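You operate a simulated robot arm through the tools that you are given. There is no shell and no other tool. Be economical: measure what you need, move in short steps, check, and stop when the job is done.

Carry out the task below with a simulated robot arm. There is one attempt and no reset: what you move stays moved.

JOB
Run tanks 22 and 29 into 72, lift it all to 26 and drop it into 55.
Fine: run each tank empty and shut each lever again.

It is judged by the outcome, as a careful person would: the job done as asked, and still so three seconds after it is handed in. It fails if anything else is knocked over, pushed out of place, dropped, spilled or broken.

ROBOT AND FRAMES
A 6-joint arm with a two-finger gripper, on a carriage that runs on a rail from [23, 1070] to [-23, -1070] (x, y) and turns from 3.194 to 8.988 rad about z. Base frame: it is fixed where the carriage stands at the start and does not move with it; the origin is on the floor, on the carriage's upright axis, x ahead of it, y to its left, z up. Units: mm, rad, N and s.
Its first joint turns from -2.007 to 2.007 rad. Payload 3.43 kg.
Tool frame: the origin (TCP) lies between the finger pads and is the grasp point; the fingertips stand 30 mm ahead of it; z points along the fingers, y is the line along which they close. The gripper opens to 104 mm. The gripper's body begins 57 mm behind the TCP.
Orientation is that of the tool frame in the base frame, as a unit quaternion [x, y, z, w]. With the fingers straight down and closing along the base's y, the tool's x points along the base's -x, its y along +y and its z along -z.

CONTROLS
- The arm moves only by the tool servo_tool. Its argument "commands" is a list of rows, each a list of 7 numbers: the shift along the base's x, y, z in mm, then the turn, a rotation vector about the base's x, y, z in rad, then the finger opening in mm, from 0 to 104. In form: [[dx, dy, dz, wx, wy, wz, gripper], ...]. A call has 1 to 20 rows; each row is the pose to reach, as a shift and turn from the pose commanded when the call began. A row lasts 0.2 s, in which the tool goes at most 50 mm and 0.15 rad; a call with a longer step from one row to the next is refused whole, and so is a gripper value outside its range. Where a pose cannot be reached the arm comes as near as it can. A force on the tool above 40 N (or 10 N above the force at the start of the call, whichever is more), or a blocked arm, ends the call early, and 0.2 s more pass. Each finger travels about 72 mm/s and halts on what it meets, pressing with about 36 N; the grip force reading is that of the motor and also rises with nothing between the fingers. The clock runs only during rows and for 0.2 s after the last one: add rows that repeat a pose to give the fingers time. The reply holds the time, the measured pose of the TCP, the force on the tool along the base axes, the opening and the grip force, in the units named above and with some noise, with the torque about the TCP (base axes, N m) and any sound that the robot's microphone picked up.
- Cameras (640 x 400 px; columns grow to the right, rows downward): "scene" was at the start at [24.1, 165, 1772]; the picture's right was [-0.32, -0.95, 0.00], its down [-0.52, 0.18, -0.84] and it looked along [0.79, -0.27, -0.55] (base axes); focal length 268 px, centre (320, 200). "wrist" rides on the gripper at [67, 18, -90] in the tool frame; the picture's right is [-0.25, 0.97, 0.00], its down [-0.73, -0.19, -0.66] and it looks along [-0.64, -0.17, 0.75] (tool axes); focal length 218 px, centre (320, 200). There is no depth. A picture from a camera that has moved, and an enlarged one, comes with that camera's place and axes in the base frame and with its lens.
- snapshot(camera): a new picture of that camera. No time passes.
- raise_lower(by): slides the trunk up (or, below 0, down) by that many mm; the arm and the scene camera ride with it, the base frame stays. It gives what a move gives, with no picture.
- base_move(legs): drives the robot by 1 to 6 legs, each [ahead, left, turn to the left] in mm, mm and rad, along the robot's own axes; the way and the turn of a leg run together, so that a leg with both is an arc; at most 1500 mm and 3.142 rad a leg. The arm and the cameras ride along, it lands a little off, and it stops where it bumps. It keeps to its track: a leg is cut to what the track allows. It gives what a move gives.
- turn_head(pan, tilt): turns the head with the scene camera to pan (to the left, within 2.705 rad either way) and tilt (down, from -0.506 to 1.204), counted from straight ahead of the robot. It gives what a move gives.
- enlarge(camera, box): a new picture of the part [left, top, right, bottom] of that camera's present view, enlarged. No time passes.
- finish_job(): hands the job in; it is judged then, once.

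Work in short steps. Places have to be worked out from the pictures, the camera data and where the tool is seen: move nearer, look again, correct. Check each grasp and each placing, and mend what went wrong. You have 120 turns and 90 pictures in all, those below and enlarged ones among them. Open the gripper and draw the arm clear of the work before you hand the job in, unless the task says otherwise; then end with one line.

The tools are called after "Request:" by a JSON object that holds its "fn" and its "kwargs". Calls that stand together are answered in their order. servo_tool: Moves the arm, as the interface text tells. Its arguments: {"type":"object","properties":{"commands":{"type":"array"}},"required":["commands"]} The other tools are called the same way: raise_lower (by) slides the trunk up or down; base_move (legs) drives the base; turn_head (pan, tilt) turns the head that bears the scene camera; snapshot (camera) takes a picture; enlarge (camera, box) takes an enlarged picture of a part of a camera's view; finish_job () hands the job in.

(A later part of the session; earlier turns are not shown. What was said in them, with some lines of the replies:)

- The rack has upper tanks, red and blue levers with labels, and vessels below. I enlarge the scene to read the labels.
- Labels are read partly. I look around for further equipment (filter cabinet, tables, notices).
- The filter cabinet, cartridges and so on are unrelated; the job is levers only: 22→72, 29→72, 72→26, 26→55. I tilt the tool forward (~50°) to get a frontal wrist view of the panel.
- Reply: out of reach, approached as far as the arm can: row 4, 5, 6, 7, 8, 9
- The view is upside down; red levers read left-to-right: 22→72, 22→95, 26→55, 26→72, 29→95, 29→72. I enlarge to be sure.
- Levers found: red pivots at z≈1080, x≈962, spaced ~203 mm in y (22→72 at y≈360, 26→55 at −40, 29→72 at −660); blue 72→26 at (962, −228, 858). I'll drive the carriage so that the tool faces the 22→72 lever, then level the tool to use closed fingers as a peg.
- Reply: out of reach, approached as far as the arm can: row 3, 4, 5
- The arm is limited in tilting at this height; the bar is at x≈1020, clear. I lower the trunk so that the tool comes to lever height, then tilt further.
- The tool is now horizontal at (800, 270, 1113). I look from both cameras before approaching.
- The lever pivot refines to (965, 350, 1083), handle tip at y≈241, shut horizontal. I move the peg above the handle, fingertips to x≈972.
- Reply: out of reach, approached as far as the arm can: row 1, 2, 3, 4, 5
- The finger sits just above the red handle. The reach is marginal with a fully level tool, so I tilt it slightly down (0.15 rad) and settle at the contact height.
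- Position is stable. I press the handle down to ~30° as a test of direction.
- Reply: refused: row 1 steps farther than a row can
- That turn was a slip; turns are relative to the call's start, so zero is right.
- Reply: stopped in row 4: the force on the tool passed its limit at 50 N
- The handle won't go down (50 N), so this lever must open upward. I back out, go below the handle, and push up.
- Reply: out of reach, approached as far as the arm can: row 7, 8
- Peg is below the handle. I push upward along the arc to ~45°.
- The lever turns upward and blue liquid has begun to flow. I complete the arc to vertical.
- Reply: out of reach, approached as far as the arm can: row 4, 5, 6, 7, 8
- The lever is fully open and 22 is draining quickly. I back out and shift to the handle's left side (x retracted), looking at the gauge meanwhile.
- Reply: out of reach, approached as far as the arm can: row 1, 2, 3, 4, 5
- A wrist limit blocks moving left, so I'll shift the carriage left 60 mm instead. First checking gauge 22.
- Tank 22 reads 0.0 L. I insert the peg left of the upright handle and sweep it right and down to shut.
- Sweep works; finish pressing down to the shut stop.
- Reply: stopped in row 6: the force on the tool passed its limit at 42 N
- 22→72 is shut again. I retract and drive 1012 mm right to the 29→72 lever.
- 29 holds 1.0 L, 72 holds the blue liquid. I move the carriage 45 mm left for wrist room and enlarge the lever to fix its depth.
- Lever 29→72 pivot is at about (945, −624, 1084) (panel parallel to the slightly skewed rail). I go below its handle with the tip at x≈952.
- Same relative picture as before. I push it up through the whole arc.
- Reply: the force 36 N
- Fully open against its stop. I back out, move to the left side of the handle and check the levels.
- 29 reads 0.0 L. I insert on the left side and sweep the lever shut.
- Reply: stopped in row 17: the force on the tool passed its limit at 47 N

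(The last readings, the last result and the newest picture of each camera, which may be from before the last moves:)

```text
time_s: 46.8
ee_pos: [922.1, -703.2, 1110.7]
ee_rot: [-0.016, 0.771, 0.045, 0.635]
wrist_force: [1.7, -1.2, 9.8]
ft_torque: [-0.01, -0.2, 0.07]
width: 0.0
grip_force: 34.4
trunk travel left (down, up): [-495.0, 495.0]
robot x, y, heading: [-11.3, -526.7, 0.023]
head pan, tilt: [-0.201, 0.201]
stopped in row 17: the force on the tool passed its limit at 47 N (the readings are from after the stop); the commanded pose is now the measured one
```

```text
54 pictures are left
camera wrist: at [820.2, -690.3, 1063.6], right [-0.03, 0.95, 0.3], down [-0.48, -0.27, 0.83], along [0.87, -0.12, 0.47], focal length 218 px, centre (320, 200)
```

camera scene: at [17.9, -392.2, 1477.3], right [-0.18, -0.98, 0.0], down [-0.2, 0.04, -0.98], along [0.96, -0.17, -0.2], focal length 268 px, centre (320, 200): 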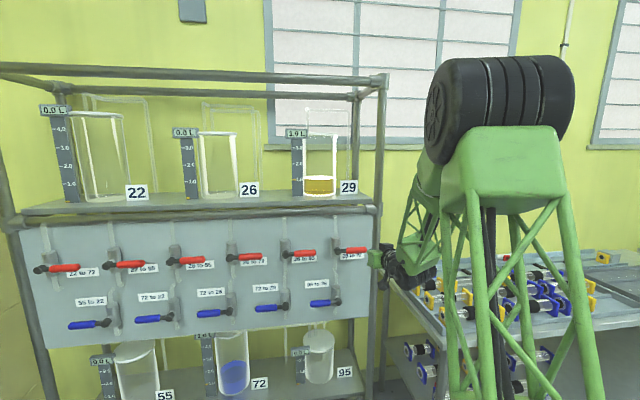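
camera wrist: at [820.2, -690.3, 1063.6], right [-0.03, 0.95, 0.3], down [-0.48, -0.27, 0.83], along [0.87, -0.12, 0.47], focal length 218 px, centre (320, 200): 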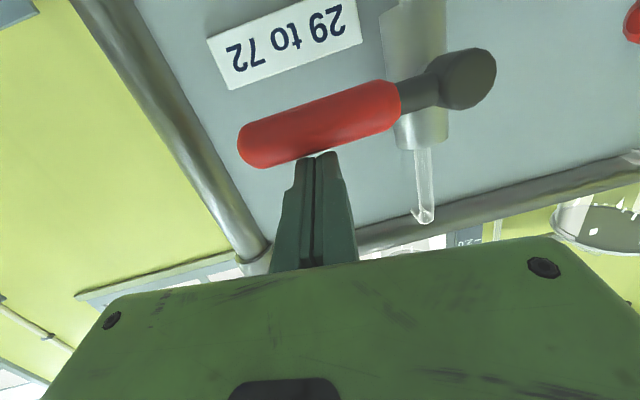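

29→72 shut. Now I retract, drive left to the blue 72→26 lever and lower the trunk by 215 mm.

Request:
{"fn": "servo_tool", "kwargs": {"commands": [[0, 0, 12, 0, 0, 0, 0], [-45, 0, 12, 0, 0, 0, 0], [-90, 0, 12, 0, 0, 0, 0], [-110, 0, 12, 0, 0, 0, 0], [-110, 0, 12, 0, 0, 0, 0]]}}

Request:
{"fn": "base_move", "kwargs": {"legs": [[0, 455, 0]]}}

Request:
{"fn": "raise_lower", "kwargs": {"by": -215}}

Request:
{"fn": "snapshot", "kwargs": {"camera": "wrist"}}

Request:
{"fn": "snapshot", "kwargs": {"camera": "scene"}}

```text
time_s: 48.0
ee_pos: [814.1, -703.2, 1120.5]
ee_rot: [-0.017, 0.772, 0.045, 0.633]
wrist_force: [0.8, -0.3, 1.3]
ft_torque: [-0.01, 0.09, 0.01]
width: 0.2
grip_force: 34.4
trunk travel left (down, up): [-495.0, 495.0]
robot x, y, heading: [-12.0, -524.3, 0.023]
head pan, tilt: [-0.201, 0.201]
```

```text
time_s: 50.9
ee_pos: [822.7, -250.1, 1119.4]
ee_rot: [-0.015, 0.773, 0.044, 0.633]
wrist_force: [-0.1, -0.2, -0.2]
ft_torque: [0.0, -0.03, 0.0]
width: 0.0
grip_force: 34.9
trunk travel left (down, up): [-495.0, 495.0]
robot x, y, heading: [-3.4, -68.6, 0.021]
head pan, tilt: [-0.201, 0.201]
```

```text
time_s: 53.2
ee_pos: [822.7, -250.6, 903.5]
ee_rot: [-0.015, 0.773, 0.044, 0.632]
wrist_force: [-0.1, -0.1, 0.3]
ft_torque: [-0.01, 0.03, 0.01]
width: 0.0
grip_force: 34.8
trunk travel left (down, up): [-280.0, 710.0]
robot x, y, heading: [0.9, -67.6, 0.018]
head pan, tilt: [-0.201, 0.201]
```

```text
53 pictures are left
camera wrist: at [721.0, -237.7, 856.2], right [-0.03, 0.96, 0.3], down [-0.48, -0.27, 0.83], along [0.88, -0.12, 0.47], focal length 218 px, centre (320, 200)
```

wrist: 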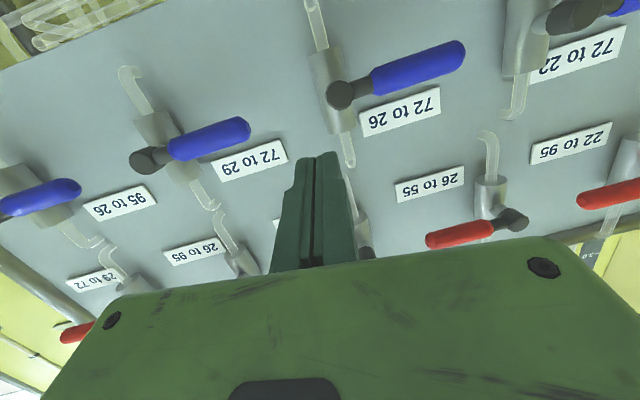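

```text
52 pictures are left
camera scene: at [34.5, 109.4, 1261.6], right [-0.18, -0.98, 0.0], down [-0.2, 0.04, -0.98], along [0.96, -0.18, -0.21], focal length 268 px, centre (320, 200)
```

scene: 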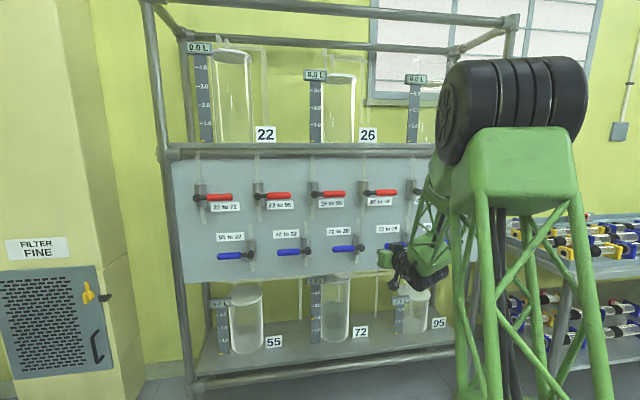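

The 72→26 pivot is near (950, −220, 871), handle pointing left to y≈−105. I bring the peg below the handle at y≈−145.

Request:
{"fn": "servo_tool", "kwargs": {"commands": [[0, 35, -25, 0, 0, 0, 0], [0, 70, -50, 0, 0, 0, 0], [0, 105, -70, 0, 0, 0, 0], [45, 105, -70, 0, 0, 0, 0], [90, 105, -70, 0, 0, 0, 0], [105, 105, -70, 0, 0, 0, 0], [105, 105, -70, 0, 0, 0, 0]]}}

Request:
{"fn": "snapshot", "kwargs": {"camera": "wrist"}}

```text
time_s: 54.8
ee_pos: [924.4, -144.2, 838.2]
ee_rot: [-0.014, 0.771, 0.043, 0.635]
wrist_force: [-0.1, 0.0, 0.0]
ft_torque: [-0.04, 0.02, -0.01]
width: 0.2
grip_force: 34.6
trunk travel left (down, up): [-280.0, 710.0]
robot x, y, heading: [-3.0, -65.0, 0.02]
head pan, tilt: [-0.201, 0.201]
```

```text
51 pictures are left
camera wrist: at [822.6, -131.2, 790.2], right [-0.03, 0.95, 0.3], down [-0.49, -0.27, 0.83], along [0.87, -0.12, 0.47], focal length 218 px, centre (320, 200)
```

wrist: 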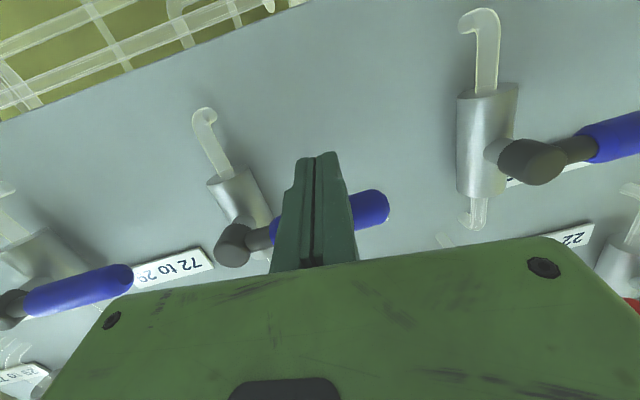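

Under the handle. I test pushing up.

Request:
{"fn": "servo_tool", "kwargs": {"commands": [[0, 0, 10, 0, 0, 0, 0], [0, 0, 18, 0, 0, 0, 0], [0, 0, 24, 0, 0, 0, 0], [0, 1, 32, 0, 0, 0, 0], [0, 2, 42, 0, 0, 0, 0]]}}

Request:
{"fn": "snapshot", "kwargs": {"camera": "wrist"}}

```text
time_s: 55.7
ee_pos: [920.7, -145.9, 857.5]
ee_rot: [-0.014, 0.776, 0.043, 0.629]
wrist_force: [-5.0, 0.4, -14.3]
ft_torque: [0.06, 0.28, 0.08]
width: 5.7
grip_force: 34.2
trunk travel left (down, up): [-280.0, 710.0]
robot x, y, heading: [2.3, -68.3, 0.016]
head pan, tilt: [-0.201, 0.201]
stopped in row 4: the force on the tool passed its limit at 49 N (the readings are from after the stop); the commanded pose is now the measured one
```

```text
50 pictures are left
camera wrist: at [818.4, -132.9, 811.1], right [-0.02, 0.95, 0.3], down [-0.47, -0.27, 0.84], along [0.88, -0.12, 0.46], focal length 218 px, centre (320, 200)
```

wrist: 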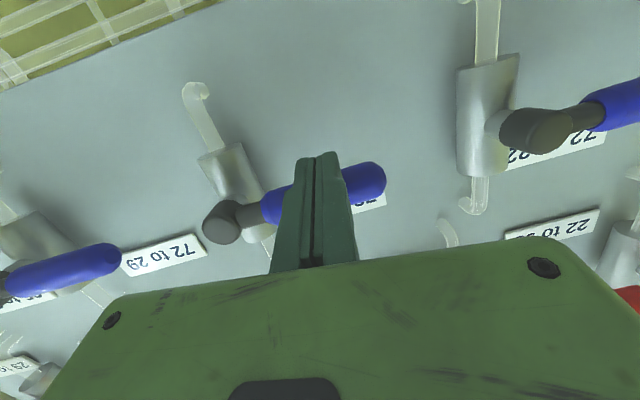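

Blocked upward, so the blue lever opens downward. I go around above the handle.

Request:
{"fn": "servo_tool", "kwargs": {"commands": [[0, 0, -12, 0, 0, 0, 0], [-40, 0, -12, 0, 0, 0, 0], [-75, 0, -6, 0, 0, 0, 0], [-75, 0, 40, 0, 0, 0, 0], [-75, 0, 63, 0, 0, 0, 0], [-35, 0, 63, 0, 0, 0, 0], [7, 0, 63, 0, 0, 0, 0], [7, 0, 63, 0, 0, 0, 0]]}}

Request:
{"fn": "snapshot", "kwargs": {"camera": "wrist"}}

```text
time_s: 57.5
ee_pos: [926.8, -147.5, 924.1]
ee_rot: [-0.014, 0.774, 0.044, 0.632]
wrist_force: [0.3, 0.4, 0.2]
ft_torque: [-0.03, 0.01, 0.01]
width: 0.2
grip_force: 34.7
trunk travel left (down, up): [-280.0, 710.0]
robot x, y, heading: [-3.8, -69.0, 0.017]
head pan, tilt: [-0.201, 0.201]
```

```text
49 pictures are left
camera wrist: at [824.5, -134.4, 876.3], right [-0.02, 0.95, 0.3], down [-0.48, -0.27, 0.84], along [0.88, -0.12, 0.46], focal length 218 px, centre (320, 200)
```

wrist: 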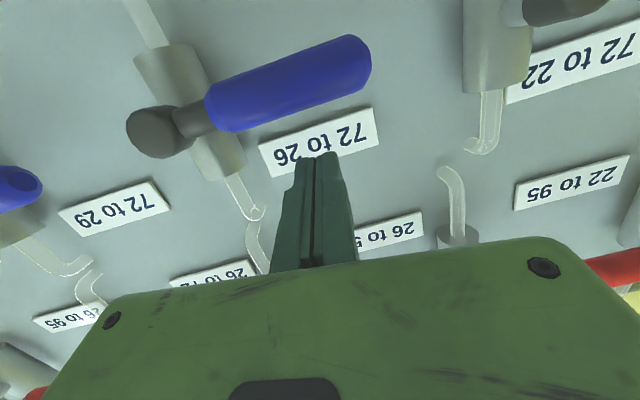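

Peg is above the 72→26 handle. I push it down through the whole arc.

Request:
{"fn": "servo_tool", "kwargs": {"commands": [[0, 2, -14, 0, 0, 0, 0], [0, 2, -25, 0, 0, 0, 0], [0, 4, -35, 0, 0, 0, 0], [0, 5, -45, 0, 0, 0, 0], [0, 4, -55, 0, 0, 0, 0], [0, 3, -65, 0, 0, 0, 0], [0, 0, -75, 0, 0, 0, 0], [0, -4, -84, 0, 0, 0, 0], [0, -10, -93, 0, 0, 0, 0], [0, -16, -101, 0, 0, 0, 0], [0, -24, -108, 0, 0, 0, 0], [0, -32, -114, 0, 0, 0, 0], [0, -41, -119, 0, 0, 0, 0], [0, -49, -122, 0, 0, 0, 0], [0, -54, -122, 0, 0, 0, 0]]}}

Request:
{"fn": "snapshot", "kwargs": {"camera": "wrist"}}

Request:
{"fn": "snapshot", "kwargs": {"camera": "scene"}}

```text
time_s: 60.7
ee_pos: [928.0, -198.6, 801.5]
ee_rot: [-0.015, 0.775, 0.045, 0.631]
wrist_force: [-1.1, 3.8, -1.3]
ft_torque: [-0.02, 0.04, 0.08]
width: 0.2
grip_force: 34.8
trunk travel left (down, up): [-280.0, 710.0]
robot x, y, heading: [-3.7, -65.5, 0.021]
head pan, tilt: [-0.201, 0.201]
```

```text
48 pictures are left
camera wrist: at [825.7, -185.3, 753.7], right [-0.03, 0.95, 0.3], down [-0.48, -0.27, 0.84], along [0.88, -0.12, 0.46], focal length 218 px, centre (320, 200)
```

wrist: 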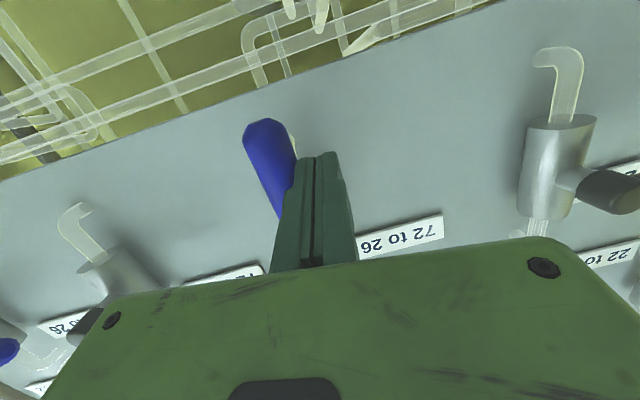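

```text
47 pictures are left
camera scene: at [26.7, 109.2, 1262.0], right [-0.18, -0.98, 0.0], down [-0.2, 0.04, -0.98], along [0.96, -0.18, -0.2], focal length 268 px, centre (320, 200)
```

scene: 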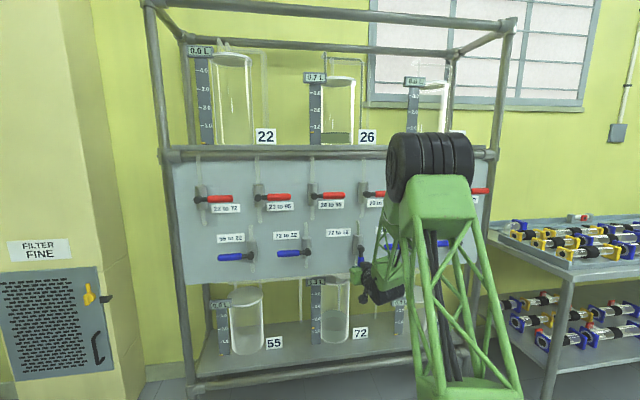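

26 is filling (0.7 L). I back out, move to the right side of the handle and wait.

Request:
{"fn": "servo_tool", "kwargs": {"commands": [[0, 4, 0, 0, 0, 0, 0], [-45, 4, 0, 0, 0, 0, 0], [-80, 4, 0, 0, 0, 0, 0], [-80, -30, 0, 0, 0, 0, 0], [-80, -56, 3, 0, 0, 0, 0], [-80, -56, 3, 0, 0, 0, 0], [-80, -56, 3, 0, 0, 0, 0]]}}

Request:
{"fn": "enlarge", "kwargs": {"camera": "scene", "box": [180, 40, 436, 200]}}

Request:
{"fn": "enlarge", "kwargs": {"camera": "scene", "box": [200, 220, 456, 380]}}

Request:
{"fn": "snapshot", "kwargs": {"camera": "wrist"}}

```text
time_s: 62.3
ee_pos: [852.0, -256.9, 796.2]
ee_rot: [-0.014, 0.777, 0.046, 0.628]
wrist_force: [0.3, 0.3, 0.2]
ft_torque: [-0.02, 0.01, 0.04]
width: 0.0
grip_force: 34.3
trunk travel left (down, up): [-280.0, 710.0]
robot x, y, heading: [-4.5, -63.3, 0.016]
head pan, tilt: [-0.201, 0.201]
```

```text
2.50 times, centred on (308, 120) of scene
camera zoom: at [33.7, 105.4, 1262.3], right [-0.18, -0.98, 0.0], down [-0.2, 0.04, -0.98], along [0.96, -0.18, -0.21], focal length 670 px, centre (350, 400)
```

zoom: 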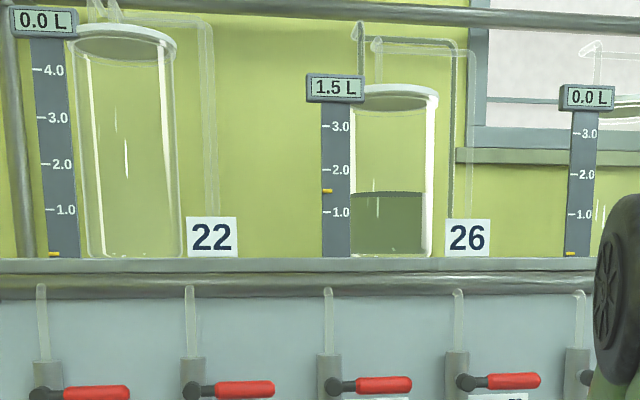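

```text
2.50 times, centred on (328, 300) of scene
camera zoom: at [33.7, 105.4, 1262.3], right [-0.18, -0.98, 0.0], down [-0.2, 0.04, -0.98], along [0.96, -0.18, -0.21], focal length 670 px, centre (300, -50)
```

zoom: 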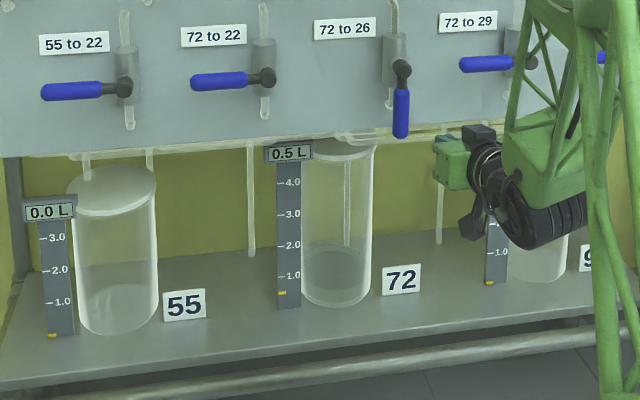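

```text
44 pictures are left
camera wrist: at [749.1, -244.2, 750.6], right [-0.02, 0.95, 0.3], down [-0.47, -0.27, 0.84], along [0.88, -0.12, 0.46], focal length 218 px, centre (320, 200)
```

wrist: 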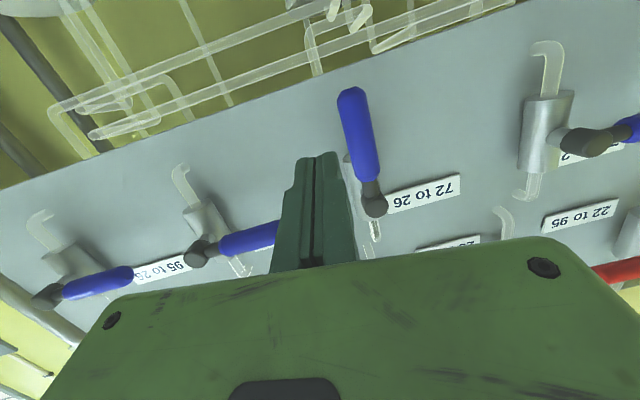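

26 has 1.5 L, 72 has 0.5 L left; I wait 2 s more.

Request:
{"fn": "servo_tool", "kwargs": {"commands": [[0, 0, 4, 0, 0, 0, 0], [0, 0, 4, 0, 0, 0, 0], [0, 0, 4, 0, 0, 0, 0], [0, 0, 4, 0, 0, 0, 0], [0, 0, 4, 0, 0, 0, 0], [0, 0, 4, 0, 0, 0, 0], [0, 0, 4, 0, 0, 0, 0], [0, 0, 4, 0, 0, 0, 0], [0, 0, 4, 0, 0, 0, 0], [0, 0, 4, 0, 0, 0, 0], [0, 0, 4, 0, 0, 0, 0], [0, 0, 4, 0, 0, 0, 0]]}}

Request:
{"fn": "enlarge", "kwargs": {"camera": "scene", "box": [180, 40, 436, 200]}}

Request:
{"fn": "enlarge", "kwargs": {"camera": "scene", "box": [200, 220, 456, 380]}}

```text
time_s: 64.9
ee_pos: [851.3, -255.7, 801.9]
ee_rot: [-0.015, 0.776, 0.046, 0.629]
wrist_force: [0.2, -0.4, 0.3]
ft_torque: [0.0, -0.02, -0.02]
width: 0.1
grip_force: 35.1
trunk travel left (down, up): [-280.0, 710.0]
robot x, y, heading: [-3.7, -67.3, 0.02]
head pan, tilt: [-0.201, 0.201]
```

```text
2.50 times, centred on (308, 120) of scene
camera zoom: at [33.6, 107.0, 1262.3], right [-0.18, -0.98, 0.0], down [-0.2, 0.04, -0.98], along [0.96, -0.18, -0.21], focal length 670 px, centre (350, 400)
```

zoom: 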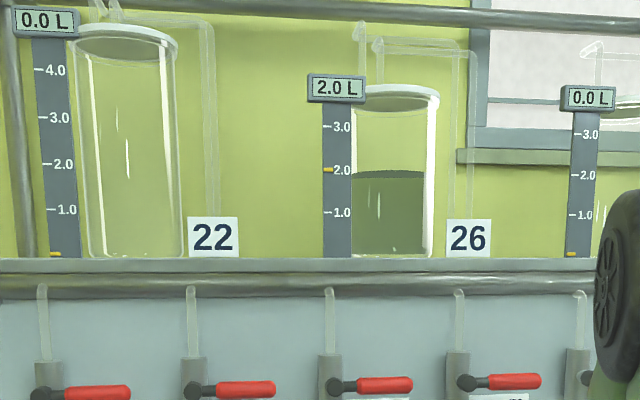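

```text
2.50 times, centred on (328, 300) of scene
camera zoom: at [33.6, 107.0, 1262.3], right [-0.18, -0.98, 0.0], down [-0.2, 0.04, -0.98], along [0.96, -0.18, -0.21], focal length 670 px, centre (300, -50)
```

zoom: 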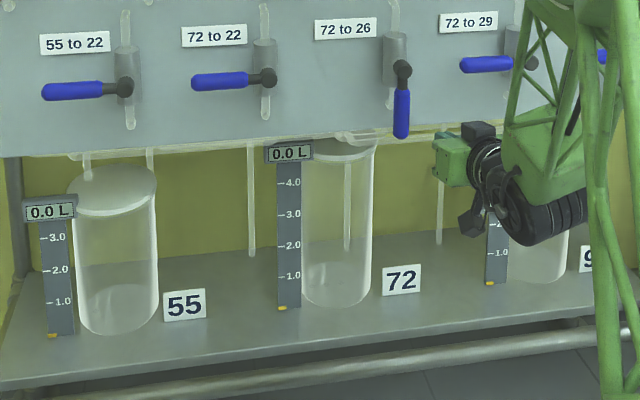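

72 reads 0.0 L and 26 reads 2.0 L. I insert right of the handle and sweep it left and up to shut.

Request:
{"fn": "servo_tool", "kwargs": {"commands": [[45, 0, 0, 0, 0, 0, 0], [77, 2, 0, 0, 0, 0, 0], [77, 14, 0, 0, 0, 0, 0], [77, 24, -2, 0, 0, 0, 0], [77, 34, -3, 0, 0, 0, 0], [77, 44, -3, 0, 0, 0, 0], [77, 54, -1, 0, 0, 0, 0], [77, 64, 2, 0, 0, 0, 0], [77, 73, 6, 0, 0, 0, 0], [77, 82, 12, 0, 0, 0, 0], [77, 90, 18, 0, 0, 0, 0], [77, 97, 26, 0, 0, 0, 0], [77, 103, 34, 0, 0, 0, 0], [77, 108, 43, 0, 0, 0, 0], [77, 111, 52, 0, 0, 0, 0], [77, 111, 57, 0, 0, 0, 0], [77, 111, 62, 0, 0, 0, 0]]}}

Request:
{"fn": "snapshot", "kwargs": {"camera": "wrist"}}

```text
time_s: 68.3
ee_pos: [924.9, -146.9, 855.9]
ee_rot: [-0.013, 0.779, 0.043, 0.626]
wrist_force: [-1.7, 0.1, -14.8]
ft_torque: [-0.03, 0.33, 0.05]
width: 5.9
grip_force: 34.3
trunk travel left (down, up): [-280.0, 710.0]
robot x, y, heading: [-3.2, -63.6, 0.016]
head pan, tilt: [-0.201, 0.201]
stopped in row 16: the force on the tool passed its limit at 46 N (the readings are from after the stop); the commanded pose is now the measured one
```

```text
41 pictures are left
camera wrist: at [822.0, -133.9, 811.0], right [-0.02, 0.95, 0.3], down [-0.47, -0.27, 0.84], along [0.88, -0.12, 0.45], focal length 218 px, centre (320, 200)
```

wrist: 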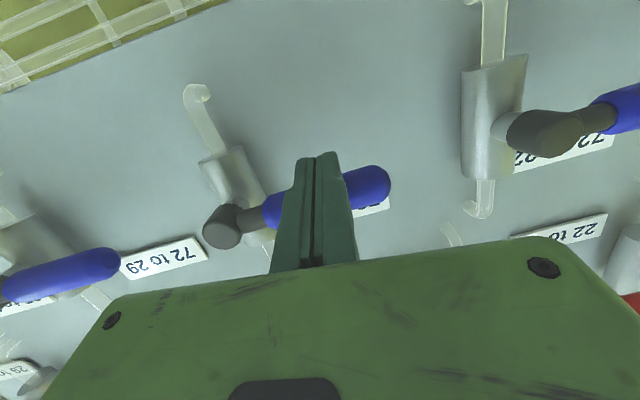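

72→26 is shut at its stop. I retract, drive 126 mm left, and raise the trunk 215 mm for 26→55.

Request:
{"fn": "servo_tool", "kwargs": {"commands": [[0, 0, -12, 0, 0, 0, 0], [-45, 0, -12, 0, 0, 0, 0], [-90, -30, -16, 0, 0, 0, 0], [-110, -70, -20, 0, 0, 0, 0], [-110, -94, -20, 0, 0, 0, 0], [-110, -94, -20, 0, 0, 0, 0]]}}

Request:
{"fn": "base_move", "kwargs": {"legs": [[0, 126, 0]]}}

Request:
{"fn": "raise_lower", "kwargs": {"by": 215}}

Request:
{"fn": "snapshot", "kwargs": {"camera": "wrist"}}

Request:
{"fn": "snapshot", "kwargs": {"camera": "scene"}}

```text
refused: row 3 steps farther than a row can; nothing moved
```

```text
time_s: 70.2
ee_pos: [927.4, -21.3, 855.4]
ee_rot: [-0.014, 0.78, 0.045, 0.624]
wrist_force: [-0.7, 0.2, -6.1]
ft_torque: [-0.01, 0.08, -0.08]
width: 0.0
grip_force: 34.3
trunk travel left (down, up): [-280.0, 710.0]
robot x, y, heading: [2.4, 59.9, 0.018]
head pan, tilt: [-0.201, 0.201]
stopped in leg 1: the force on the tool passed its limit at 41 N (the readings are from after the stop); the commanded pose is now the measured one
```

```text
time_s: 70.6
ee_pos: [924.6, -20.7, 854.2]
ee_rot: [-0.013, 0.784, 0.044, 0.619]
wrist_force: [0.4, -0.7, -12.3]
ft_torque: [-0.07, 0.21, -0.13]
width: 0.1
grip_force: 34.4
trunk travel left (down, up): [-287.0, 703.0]
robot x, y, heading: [4.5, 59.7, 0.015]
head pan, tilt: [-0.201, 0.201]
stopped: the force on the tool passed its limit at 51 N (the readings are from after the stop); the commanded pose is now the measured one
```

```text
40 pictures are left
camera wrist: at [822.0, -7.2, 811.8], right [-0.01, 0.95, 0.3], down [-0.45, -0.27, 0.85], along [0.89, -0.12, 0.44], focal length 218 px, centre (320, 200)
```

wrist: 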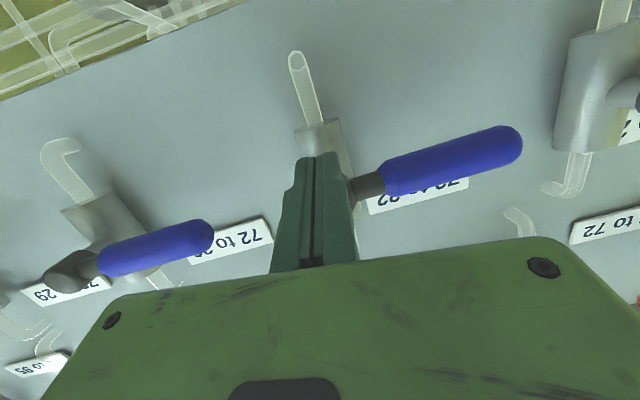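

```text
39 pictures are left
camera scene: at [29.9, 233.7, 1269.6], right [-0.18, -0.98, 0.0], down [-0.2, 0.04, -0.98], along [0.96, -0.18, -0.2], focal length 268 px, centre (320, 200)
```

scene: 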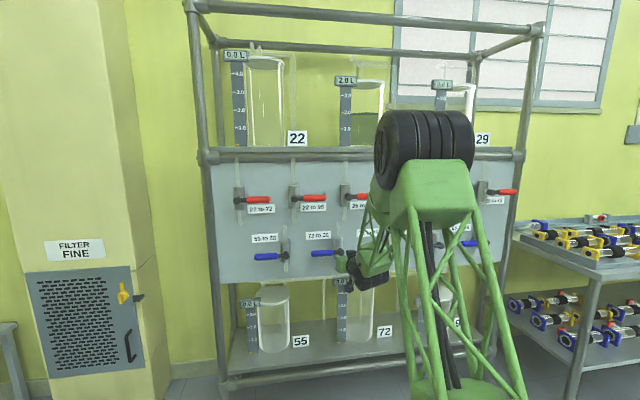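

My arm row was refused and the base moved with the finger still in; it slid along under the 72→26 handle and now touches the underside of the 72→22 hub, and both levers still look shut. I back off: down, then out.

Request:
{"fn": "servo_tool", "kwargs": {"commands": [[0, 0, -8, 0, 0, 0, 0], [0, 0, -20, 0, 0, 0, 0], [-40, 0, -20, 0, 0, 0, 0], [-80, 0, -20, 0, 0, 0, 0], [-110, 0, -20, 0, 0, 0, 0], [-110, 0, -20, 0, 0, 0, 0]]}}

Request:
{"fn": "snapshot", "kwargs": {"camera": "wrist"}}

Request:
{"fn": "enlarge", "kwargs": {"camera": "scene", "box": [200, 150, 520, 350]}}

```text
time_s: 72.0
ee_pos: [816.2, -19.9, 838.4]
ee_rot: [-0.013, 0.783, 0.044, 0.62]
wrist_force: [-0.2, 0.6, -0.8]
ft_torque: [-0.01, 0.02, -0.03]
width: 0.0
grip_force: 35.2
trunk travel left (down, up): [-287.0, 703.0]
robot x, y, heading: [-0.6, 63.5, 0.022]
head pan, tilt: [-0.201, 0.201]
```

```text
38 pictures are left
camera wrist: at [713.6, -6.5, 793.2], right [-0.02, 0.95, 0.3], down [-0.46, -0.27, 0.85], along [0.89, -0.12, 0.44], focal length 218 px, centre (320, 200)
```

wrist: 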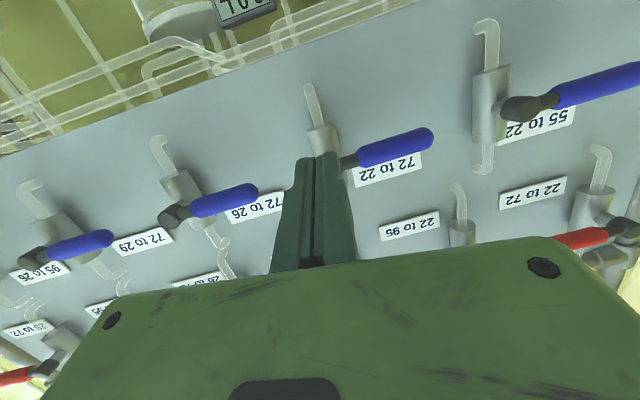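

```text
2.00 times, centred on (360, 250) of scene
camera zoom: at [29.2, 233.8, 1269.4], right [-0.18, -0.98, 0.0], down [-0.2, 0.04, -0.98], along [0.96, -0.18, -0.2], focal length 536 px, centre (240, 100)
```

zoom: 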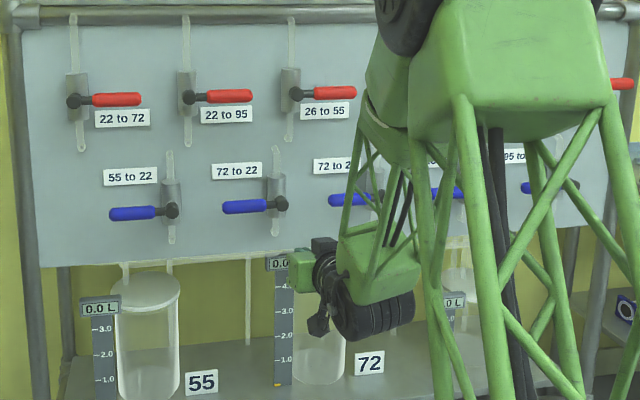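

All levers are horizontal and nothing is disturbed. Now, clear of everything, I raise the trunk and then shift right.

Request:
{"fn": "raise_lower", "kwargs": {"by": 207}}

Request:
{"fn": "servo_tool", "kwargs": {"commands": [[0, -40, 0, 0, 0, 0, 0], [0, -80, 0, 0, 0, 0, 0], [0, -94, 0, 0, 0, 0, 0], [0, -94, 0, 0, 0, 0, 0]]}}

Request:
{"fn": "snapshot", "kwargs": {"camera": "wrist"}}

Request:
{"fn": "enlarge", "kwargs": {"camera": "scene", "box": [200, 200, 456, 360]}}

```text
time_s: 74.3
ee_pos: [817.6, -20.0, 1043.9]
ee_rot: [-0.013, 0.783, 0.044, 0.62]
wrist_force: [-0.5, 0.2, -0.1]
ft_torque: [-0.01, 0.02, 0.0]
width: 0.0
grip_force: 35.0
trunk travel left (down, up): [-494.0, 496.0]
robot x, y, heading: [-0.9, 59.7, 0.017]
head pan, tilt: [-0.201, 0.201]
```

```text
time_s: 75.3
ee_pos: [819.7, -115.0, 1040.0]
ee_rot: [-0.013, 0.784, 0.045, 0.619]
wrist_force: [-0.5, 0.8, 0.0]
ft_torque: [0.0, -0.04, -0.02]
width: 0.0
grip_force: 34.8
trunk travel left (down, up): [-494.0, 496.0]
robot x, y, heading: [0.2, 54.6, 0.02]
head pan, tilt: [-0.201, 0.201]
```

```text
36 pictures are left
camera wrist: at [716.2, -101.7, 996.7], right [-0.02, 0.95, 0.3], down [-0.45, -0.27, 0.85], along [0.89, -0.12, 0.43], focal length 218 px, centre (320, 200)
```

wrist: 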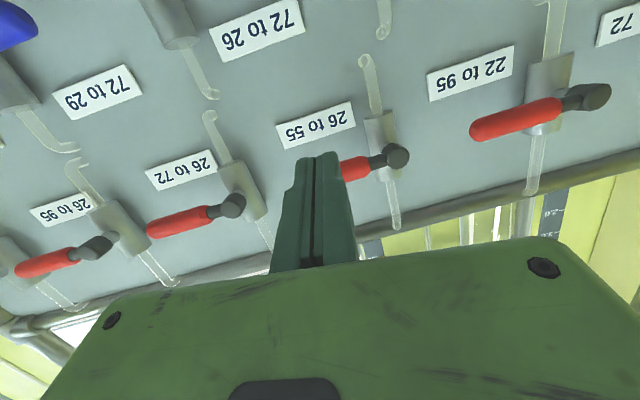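

```text
2.50 times, centred on (328, 280) of scene
camera zoom: at [34.7, 230.8, 1476.5], right [-0.18, -0.98, 0.0], down [-0.2, 0.04, -0.98], along [0.96, -0.18, -0.2], focal length 670 px, centre (300, 0)
```

zoom: 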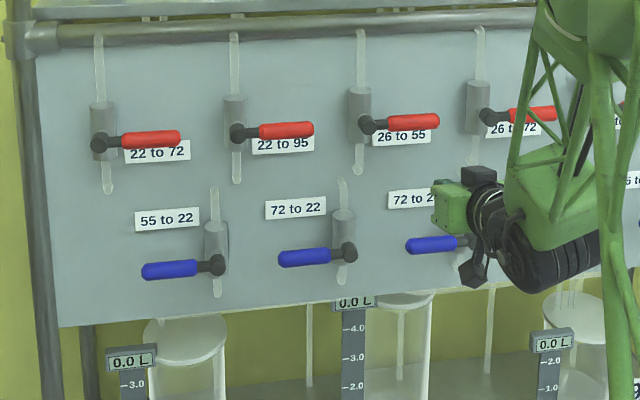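

26→55 pivot at about (957, −36, 1085); the peg is lined up below its handle. I insert.

Request:
{"fn": "servo_tool", "kwargs": {"commands": [[45, 3, 2, 0, 0, 0, 0], [90, 3, 2, 0, 0, 0, 0], [115, 3, 2, 0, 0, 0, 0], [115, 3, 2, 0, 0, 0, 0]]}}

Request:
{"fn": "snapshot", "kwargs": {"camera": "wrist"}}

```text
time_s: 76.3
ee_pos: [931.6, -110.3, 1044.3]
ee_rot: [-0.015, 0.783, 0.046, 0.62]
wrist_force: [0.2, -0.3, 0.3]
ft_torque: [0.02, 0.01, -0.03]
width: 0.0
grip_force: 34.2
trunk travel left (down, up): [-494.0, 496.0]
robot x, y, heading: [2.4, 56.4, 0.014]
head pan, tilt: [-0.201, 0.201]
```

```text
34 pictures are left
camera wrist: at [828.4, -97.4, 1001.1], right [-0.02, 0.95, 0.3], down [-0.45, -0.27, 0.85], along [0.89, -0.12, 0.44], focal length 218 px, centre (320, 200)
```

wrist: 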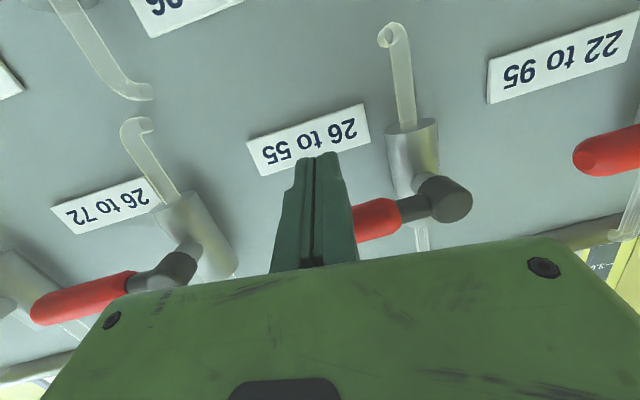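

Good alignment with 26→55. I push it up through the arc.

Request:
{"fn": "servo_tool", "kwargs": {"commands": [[0, 0, 12, 0, 0, 0, 0], [0, 0, 22, 0, 0, 0, 0], [0, -2, 32, 0, 0, 0, 0], [0, -3, 42, 0, 0, 0, 0], [0, -2, 52, 0, 0, 0, 0], [0, -1, 62, 0, 0, 0, 0], [0, 2, 72, 0, 0, 0, 0], [0, 6, 81, 0, 0, 0, 0], [0, 12, 90, 0, 0, 0, 0], [0, 18, 98, 0, 0, 0, 0], [0, 26, 105, 0, 0, 0, 0], [0, 34, 111, 0, 0, 0, 0], [0, 43, 116, 0, 0, 0, 0], [0, 49, 119, 0, 0, 0, 0], [0, 54, 119, 0, 0, 0, 0]]}}

Request:
{"fn": "snapshot", "kwargs": {"camera": "wrist"}}

```text
time_s: 79.5
ee_pos: [931.6, -63.9, 1164.5]
ee_rot: [-0.012, 0.783, 0.044, 0.62]
wrist_force: [4.7, -30.8, -4.3]
ft_torque: [-0.36, 0.03, -0.6]
width: 0.1
grip_force: 35.0
trunk travel left (down, up): [-494.0, 496.0]
robot x, y, heading: [-1.6, 58.2, 0.01]
head pan, tilt: [-0.201, 0.201]
```

```text
33 pictures are left
camera wrist: at [827.9, -50.2, 1120.5], right [-0.01, 0.95, 0.3], down [-0.46, -0.27, 0.85], along [0.89, -0.13, 0.44], focal length 218 px, centre (320, 200)
```

wrist: 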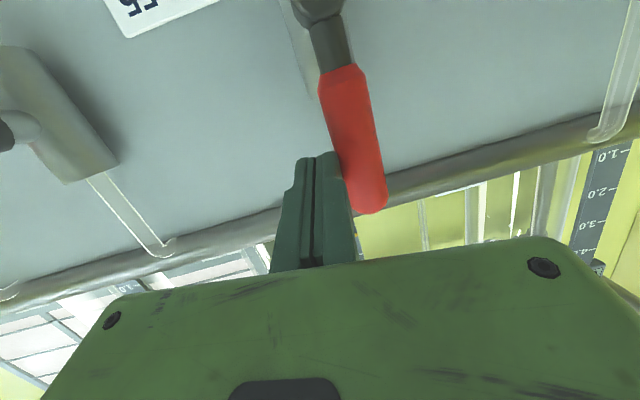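

Fully open at its stop. I back out, go to the left side, and wait while 26 drains.

Request:
{"fn": "servo_tool", "kwargs": {"commands": [[0, -6, 0, 0, 0, 0, 0], [-45, -6, 0, 0, 0, 0, 0], [-80, -6, 0, 0, 0, 0, 0], [-80, 35, -2, 0, 0, 0, 0], [-80, 60, -5, 0, 0, 0, 0], [-80, 60, -5, 0, 0, 0, 0], [-80, 60, -5, 0, 0, 0, 0], [-80, 60, -5, 0, 0, 0, 0], [-80, 60, -5, 0, 0, 0, 0], [-80, 60, -5, 0, 0, 0, 0], [-80, 60, -5, 0, 0, 0, 0], [-80, 60, -5, 0, 0, 0, 0], [-80, 60, -5, 0, 0, 0, 0], [-80, 60, -5, 0, 0, 0, 0], [-80, 60, -5, 0, 0, 0, 0], [-80, 60, -5, 0, 0, 0, 0]]}}

Request:
{"fn": "snapshot", "kwargs": {"camera": "scene"}}

Request:
{"fn": "enlarge", "kwargs": {"camera": "scene", "box": [200, 80, 456, 240]}}

Request:
{"fn": "snapshot", "kwargs": {"camera": "wrist"}}

```text
time_s: 82.9
ee_pos: [852.5, 1.0, 1160.3]
ee_rot: [-0.014, 0.783, 0.045, 0.62]
wrist_force: [0.6, -0.5, 1.1]
ft_torque: [-0.02, 0.01, 0.01]
width: 0.0
grip_force: 34.5
trunk travel left (down, up): [-494.0, 496.0]
robot x, y, heading: [2.1, 58.0, 0.02]
head pan, tilt: [-0.201, 0.201]
```

```text
32 pictures are left
camera scene: at [29.3, 233.8, 1476.4], right [-0.18, -0.98, 0.0], down [-0.2, 0.04, -0.98], along [0.96, -0.18, -0.2], focal length 268 px, centre (320, 200)
```

scene: 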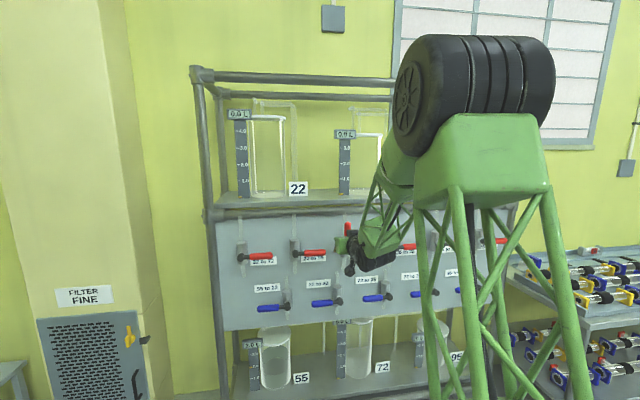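

```text
2.50 times, centred on (328, 160) of scene
camera zoom: at [29.3, 233.8, 1476.4], right [-0.18, -0.98, 0.0], down [-0.2, 0.04, -0.98], along [0.96, -0.18, -0.2], focal length 670 px, centre (300, 300)
```

zoom: 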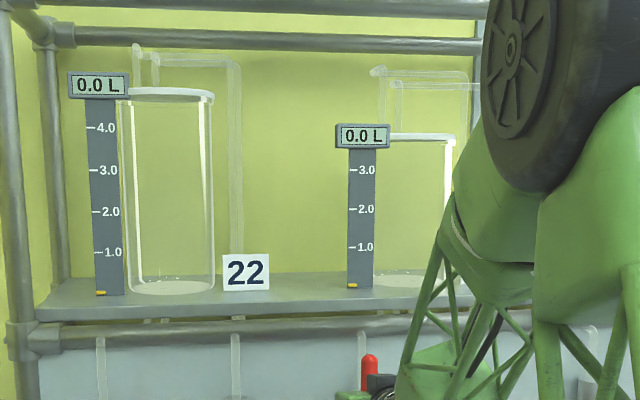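

```text
30 pictures are left
camera wrist: at [748.6, 14.5, 1116.5], right [-0.02, 0.95, 0.3], down [-0.46, -0.27, 0.85], along [0.89, -0.12, 0.44], focal length 218 px, centre (320, 200)
```

wrist: 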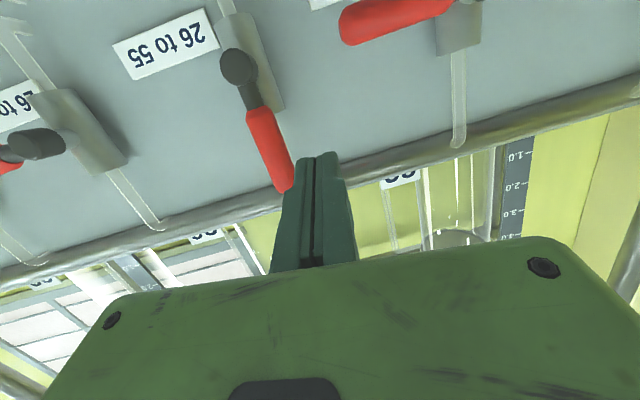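

26 reads 0.0 L. I sweep the 26→55 lever shut.

Request:
{"fn": "servo_tool", "kwargs": {"commands": [[45, -3, 1, 0, 0, 0, 0], [79, -5, 1, 0, 0, 0, 0], [79, -16, 4, 0, 0, 0, 0], [79, -26, 6, 0, 0, 0, 0], [79, -36, 7, 0, 0, 0, 0], [79, -46, 6, 0, 0, 0, 0], [79, -56, 5, 0, 0, 0, 0], [79, -66, 2, 0, 0, 0, 0], [79, -75, -2, 0, 0, 0, 0], [79, -84, -8, 0, 0, 0, 0], [79, -92, -14, 0, 0, 0, 0], [79, -99, -22, 0, 0, 0, 0], [79, -105, -30, 0, 0, 0, 0], [79, -110, -39, 0, 0, 0, 0], [79, -113, -47, 0, 0, 0, 0], [79, -113, -51, 0, 0, 0, 0], [79, -113, -56, 0, 0, 0, 0]]}}

Request:
{"fn": "snapshot", "kwargs": {"camera": "wrist"}}

```text
time_s: 86.3
ee_pos: [930.7, -109.8, 1112.4]
ee_rot: [-0.015, 0.781, 0.045, 0.623]
wrist_force: [-1.5, -0.9, 3.1]
ft_torque: [-0.02, -0.06, -0.01]
width: 0.0
grip_force: 34.5
trunk travel left (down, up): [-494.0, 496.0]
robot x, y, heading: [-1.7, 60.5, 0.014]
head pan, tilt: [-0.201, 0.201]
stopped in row 17: the force on the tool passed its limit at 48 N (the readings are from after the stop); the commanded pose is now the measured one
```

```text
29 pictures are left
camera wrist: at [827.9, -95.9, 1067.8], right [-0.02, 0.96, 0.3], down [-0.46, -0.27, 0.84], along [0.89, -0.12, 0.45], focal length 218 px, centre (320, 200)
```

wrist: 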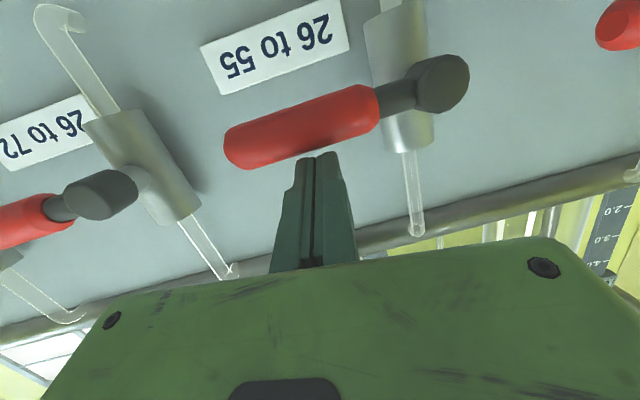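

26→55 is shut. I retract the arm well clear and open the gripper.

Request:
{"fn": "servo_tool", "kwargs": {"commands": [[0, 0, 12, 0, 0, 0, 0], [-45, 0, 12, 0, 0, 0, 0], [-90, 0, 12, 0, 0, 0, 0], [-135, 0, 12, 0, 0, 0, 0], [-180, 0, 12, 0, 0, 0, 30], [-200, 0, 12, 0, 0, 0, 70], [-200, 0, 12, 0, 0, 0, 104], [-200, 0, 12, 0, 0, 0, 104], [-200, 0, 12, 0, 0, 0, 104]]}}

Request:
{"fn": "base_move", "kwargs": {"legs": [[0, -600, 0]]}}

Request:
{"fn": "turn_head", "kwargs": {"pan": 0.2, "tilt": 0.35}}

Request:
{"fn": "snapshot", "kwargs": {"camera": "scene"}}

```text
time_s: 88.3
ee_pos: [737.8, -108.7, 1120.4]
ee_rot: [-0.015, 0.782, 0.045, 0.621]
wrist_force: [0.4, 0.1, -0.1]
ft_torque: [0.03, 0.0, 0.03]
width: 104.1
grip_force: 0.1
trunk travel left (down, up): [-494.0, 496.0]
robot x, y, heading: [-0.6, 58.6, 0.015]
head pan, tilt: [-0.201, 0.201]
```

```text
time_s: 91.8
ee_pos: [728.3, -677.4, 1121.6]
ee_rot: [-0.019, 0.782, 0.048, 0.621]
wrist_force: [-0.4, 0.8, 0.2]
ft_torque: [0.03, 0.04, -0.02]
width: 104.0
grip_force: 0.0
trunk travel left (down, up): [-494.0, 496.0]
robot x, y, heading: [-11.3, -517.7, 0.029]
head pan, tilt: [-0.201, 0.201]
```

```text
time_s: 92.6
ee_pos: [727.2, -678.0, 1121.2]
ee_rot: [-0.019, 0.782, 0.048, 0.621]
wrist_force: [0.5, 1.0, 0.1]
ft_torque: [-0.03, -0.01, 0.0]
width: 103.9
grip_force: 0.1
trunk travel left (down, up): [-494.0, 496.0]
robot x, y, heading: [-7.4, -519.7, 0.029]
head pan, tilt: [0.201, 0.351]
```

```text
28 pictures are left
camera scene: at [22.5, -305.8, 1462.3], right [0.23, -0.97, 0.0], down [-0.34, -0.08, -0.94], along [0.91, 0.21, -0.35], focal length 268 px, centre (320, 200)
```

scene: 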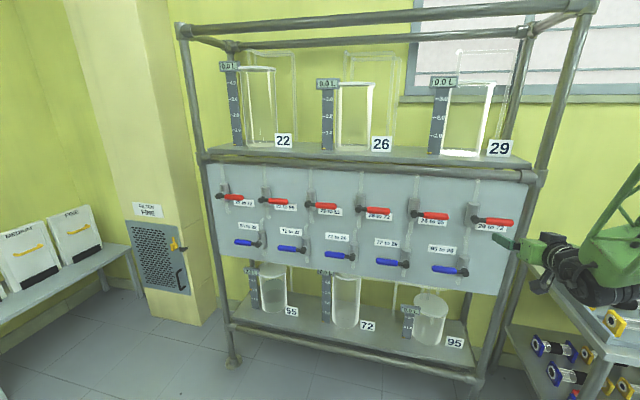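

Request:
{"fn": "enlarge", "kwargs": {"camera": "scene", "box": [210, 170, 530, 370]}}

Request:
{"fn": "enlarge", "kwargs": {"camera": "scene", "box": [230, 260, 390, 360]}}

```text
2.00 times, centred on (370, 270) of scene
camera zoom: at [22.5, -305.8, 1462.3], right [0.23, -0.97, 0.0], down [-0.34, -0.08, -0.94], along [0.91, 0.21, -0.35], focal length 536 px, centre (220, 60)
```

zoom: 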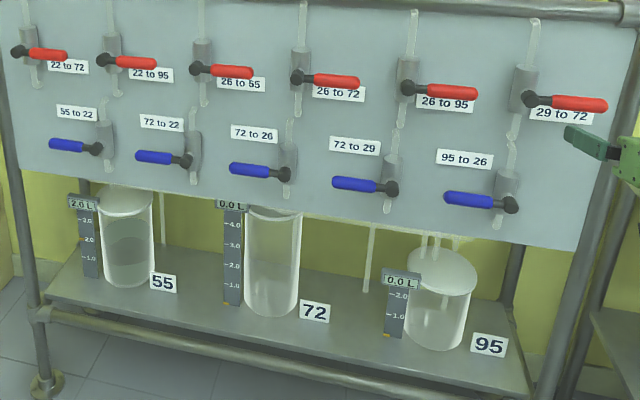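

```text
4.00 times, centred on (310, 310) of scene
camera zoom: at [22.5, -305.8, 1462.3], right [0.23, -0.97, 0.0], down [-0.34, -0.08, -0.94], along [0.91, 0.21, -0.35], focal length 1072 px, centre (360, -240)
```

zoom: 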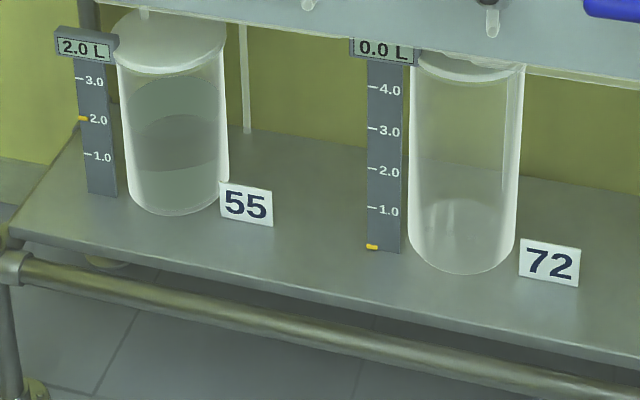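

55 holds 2.0 L, all the other tanks are at 0.0 L, and every lever is shut. The gripper is open and the arm is clear, so I hand in.

Request:
{"fn": "finish_job", "kwargs": {}}

```text
The job is handed in.
```

Tanks 22 and 29 were run into 72, lifted to 26 and dropped into 55, which now reads 2.0 L; every other tank reads 0.0 L and all levers are shut. A mistimed carriage move dragged the closed fingers under the shut 72→26 and 72→22 levers; neither turned and nothing was spilled.
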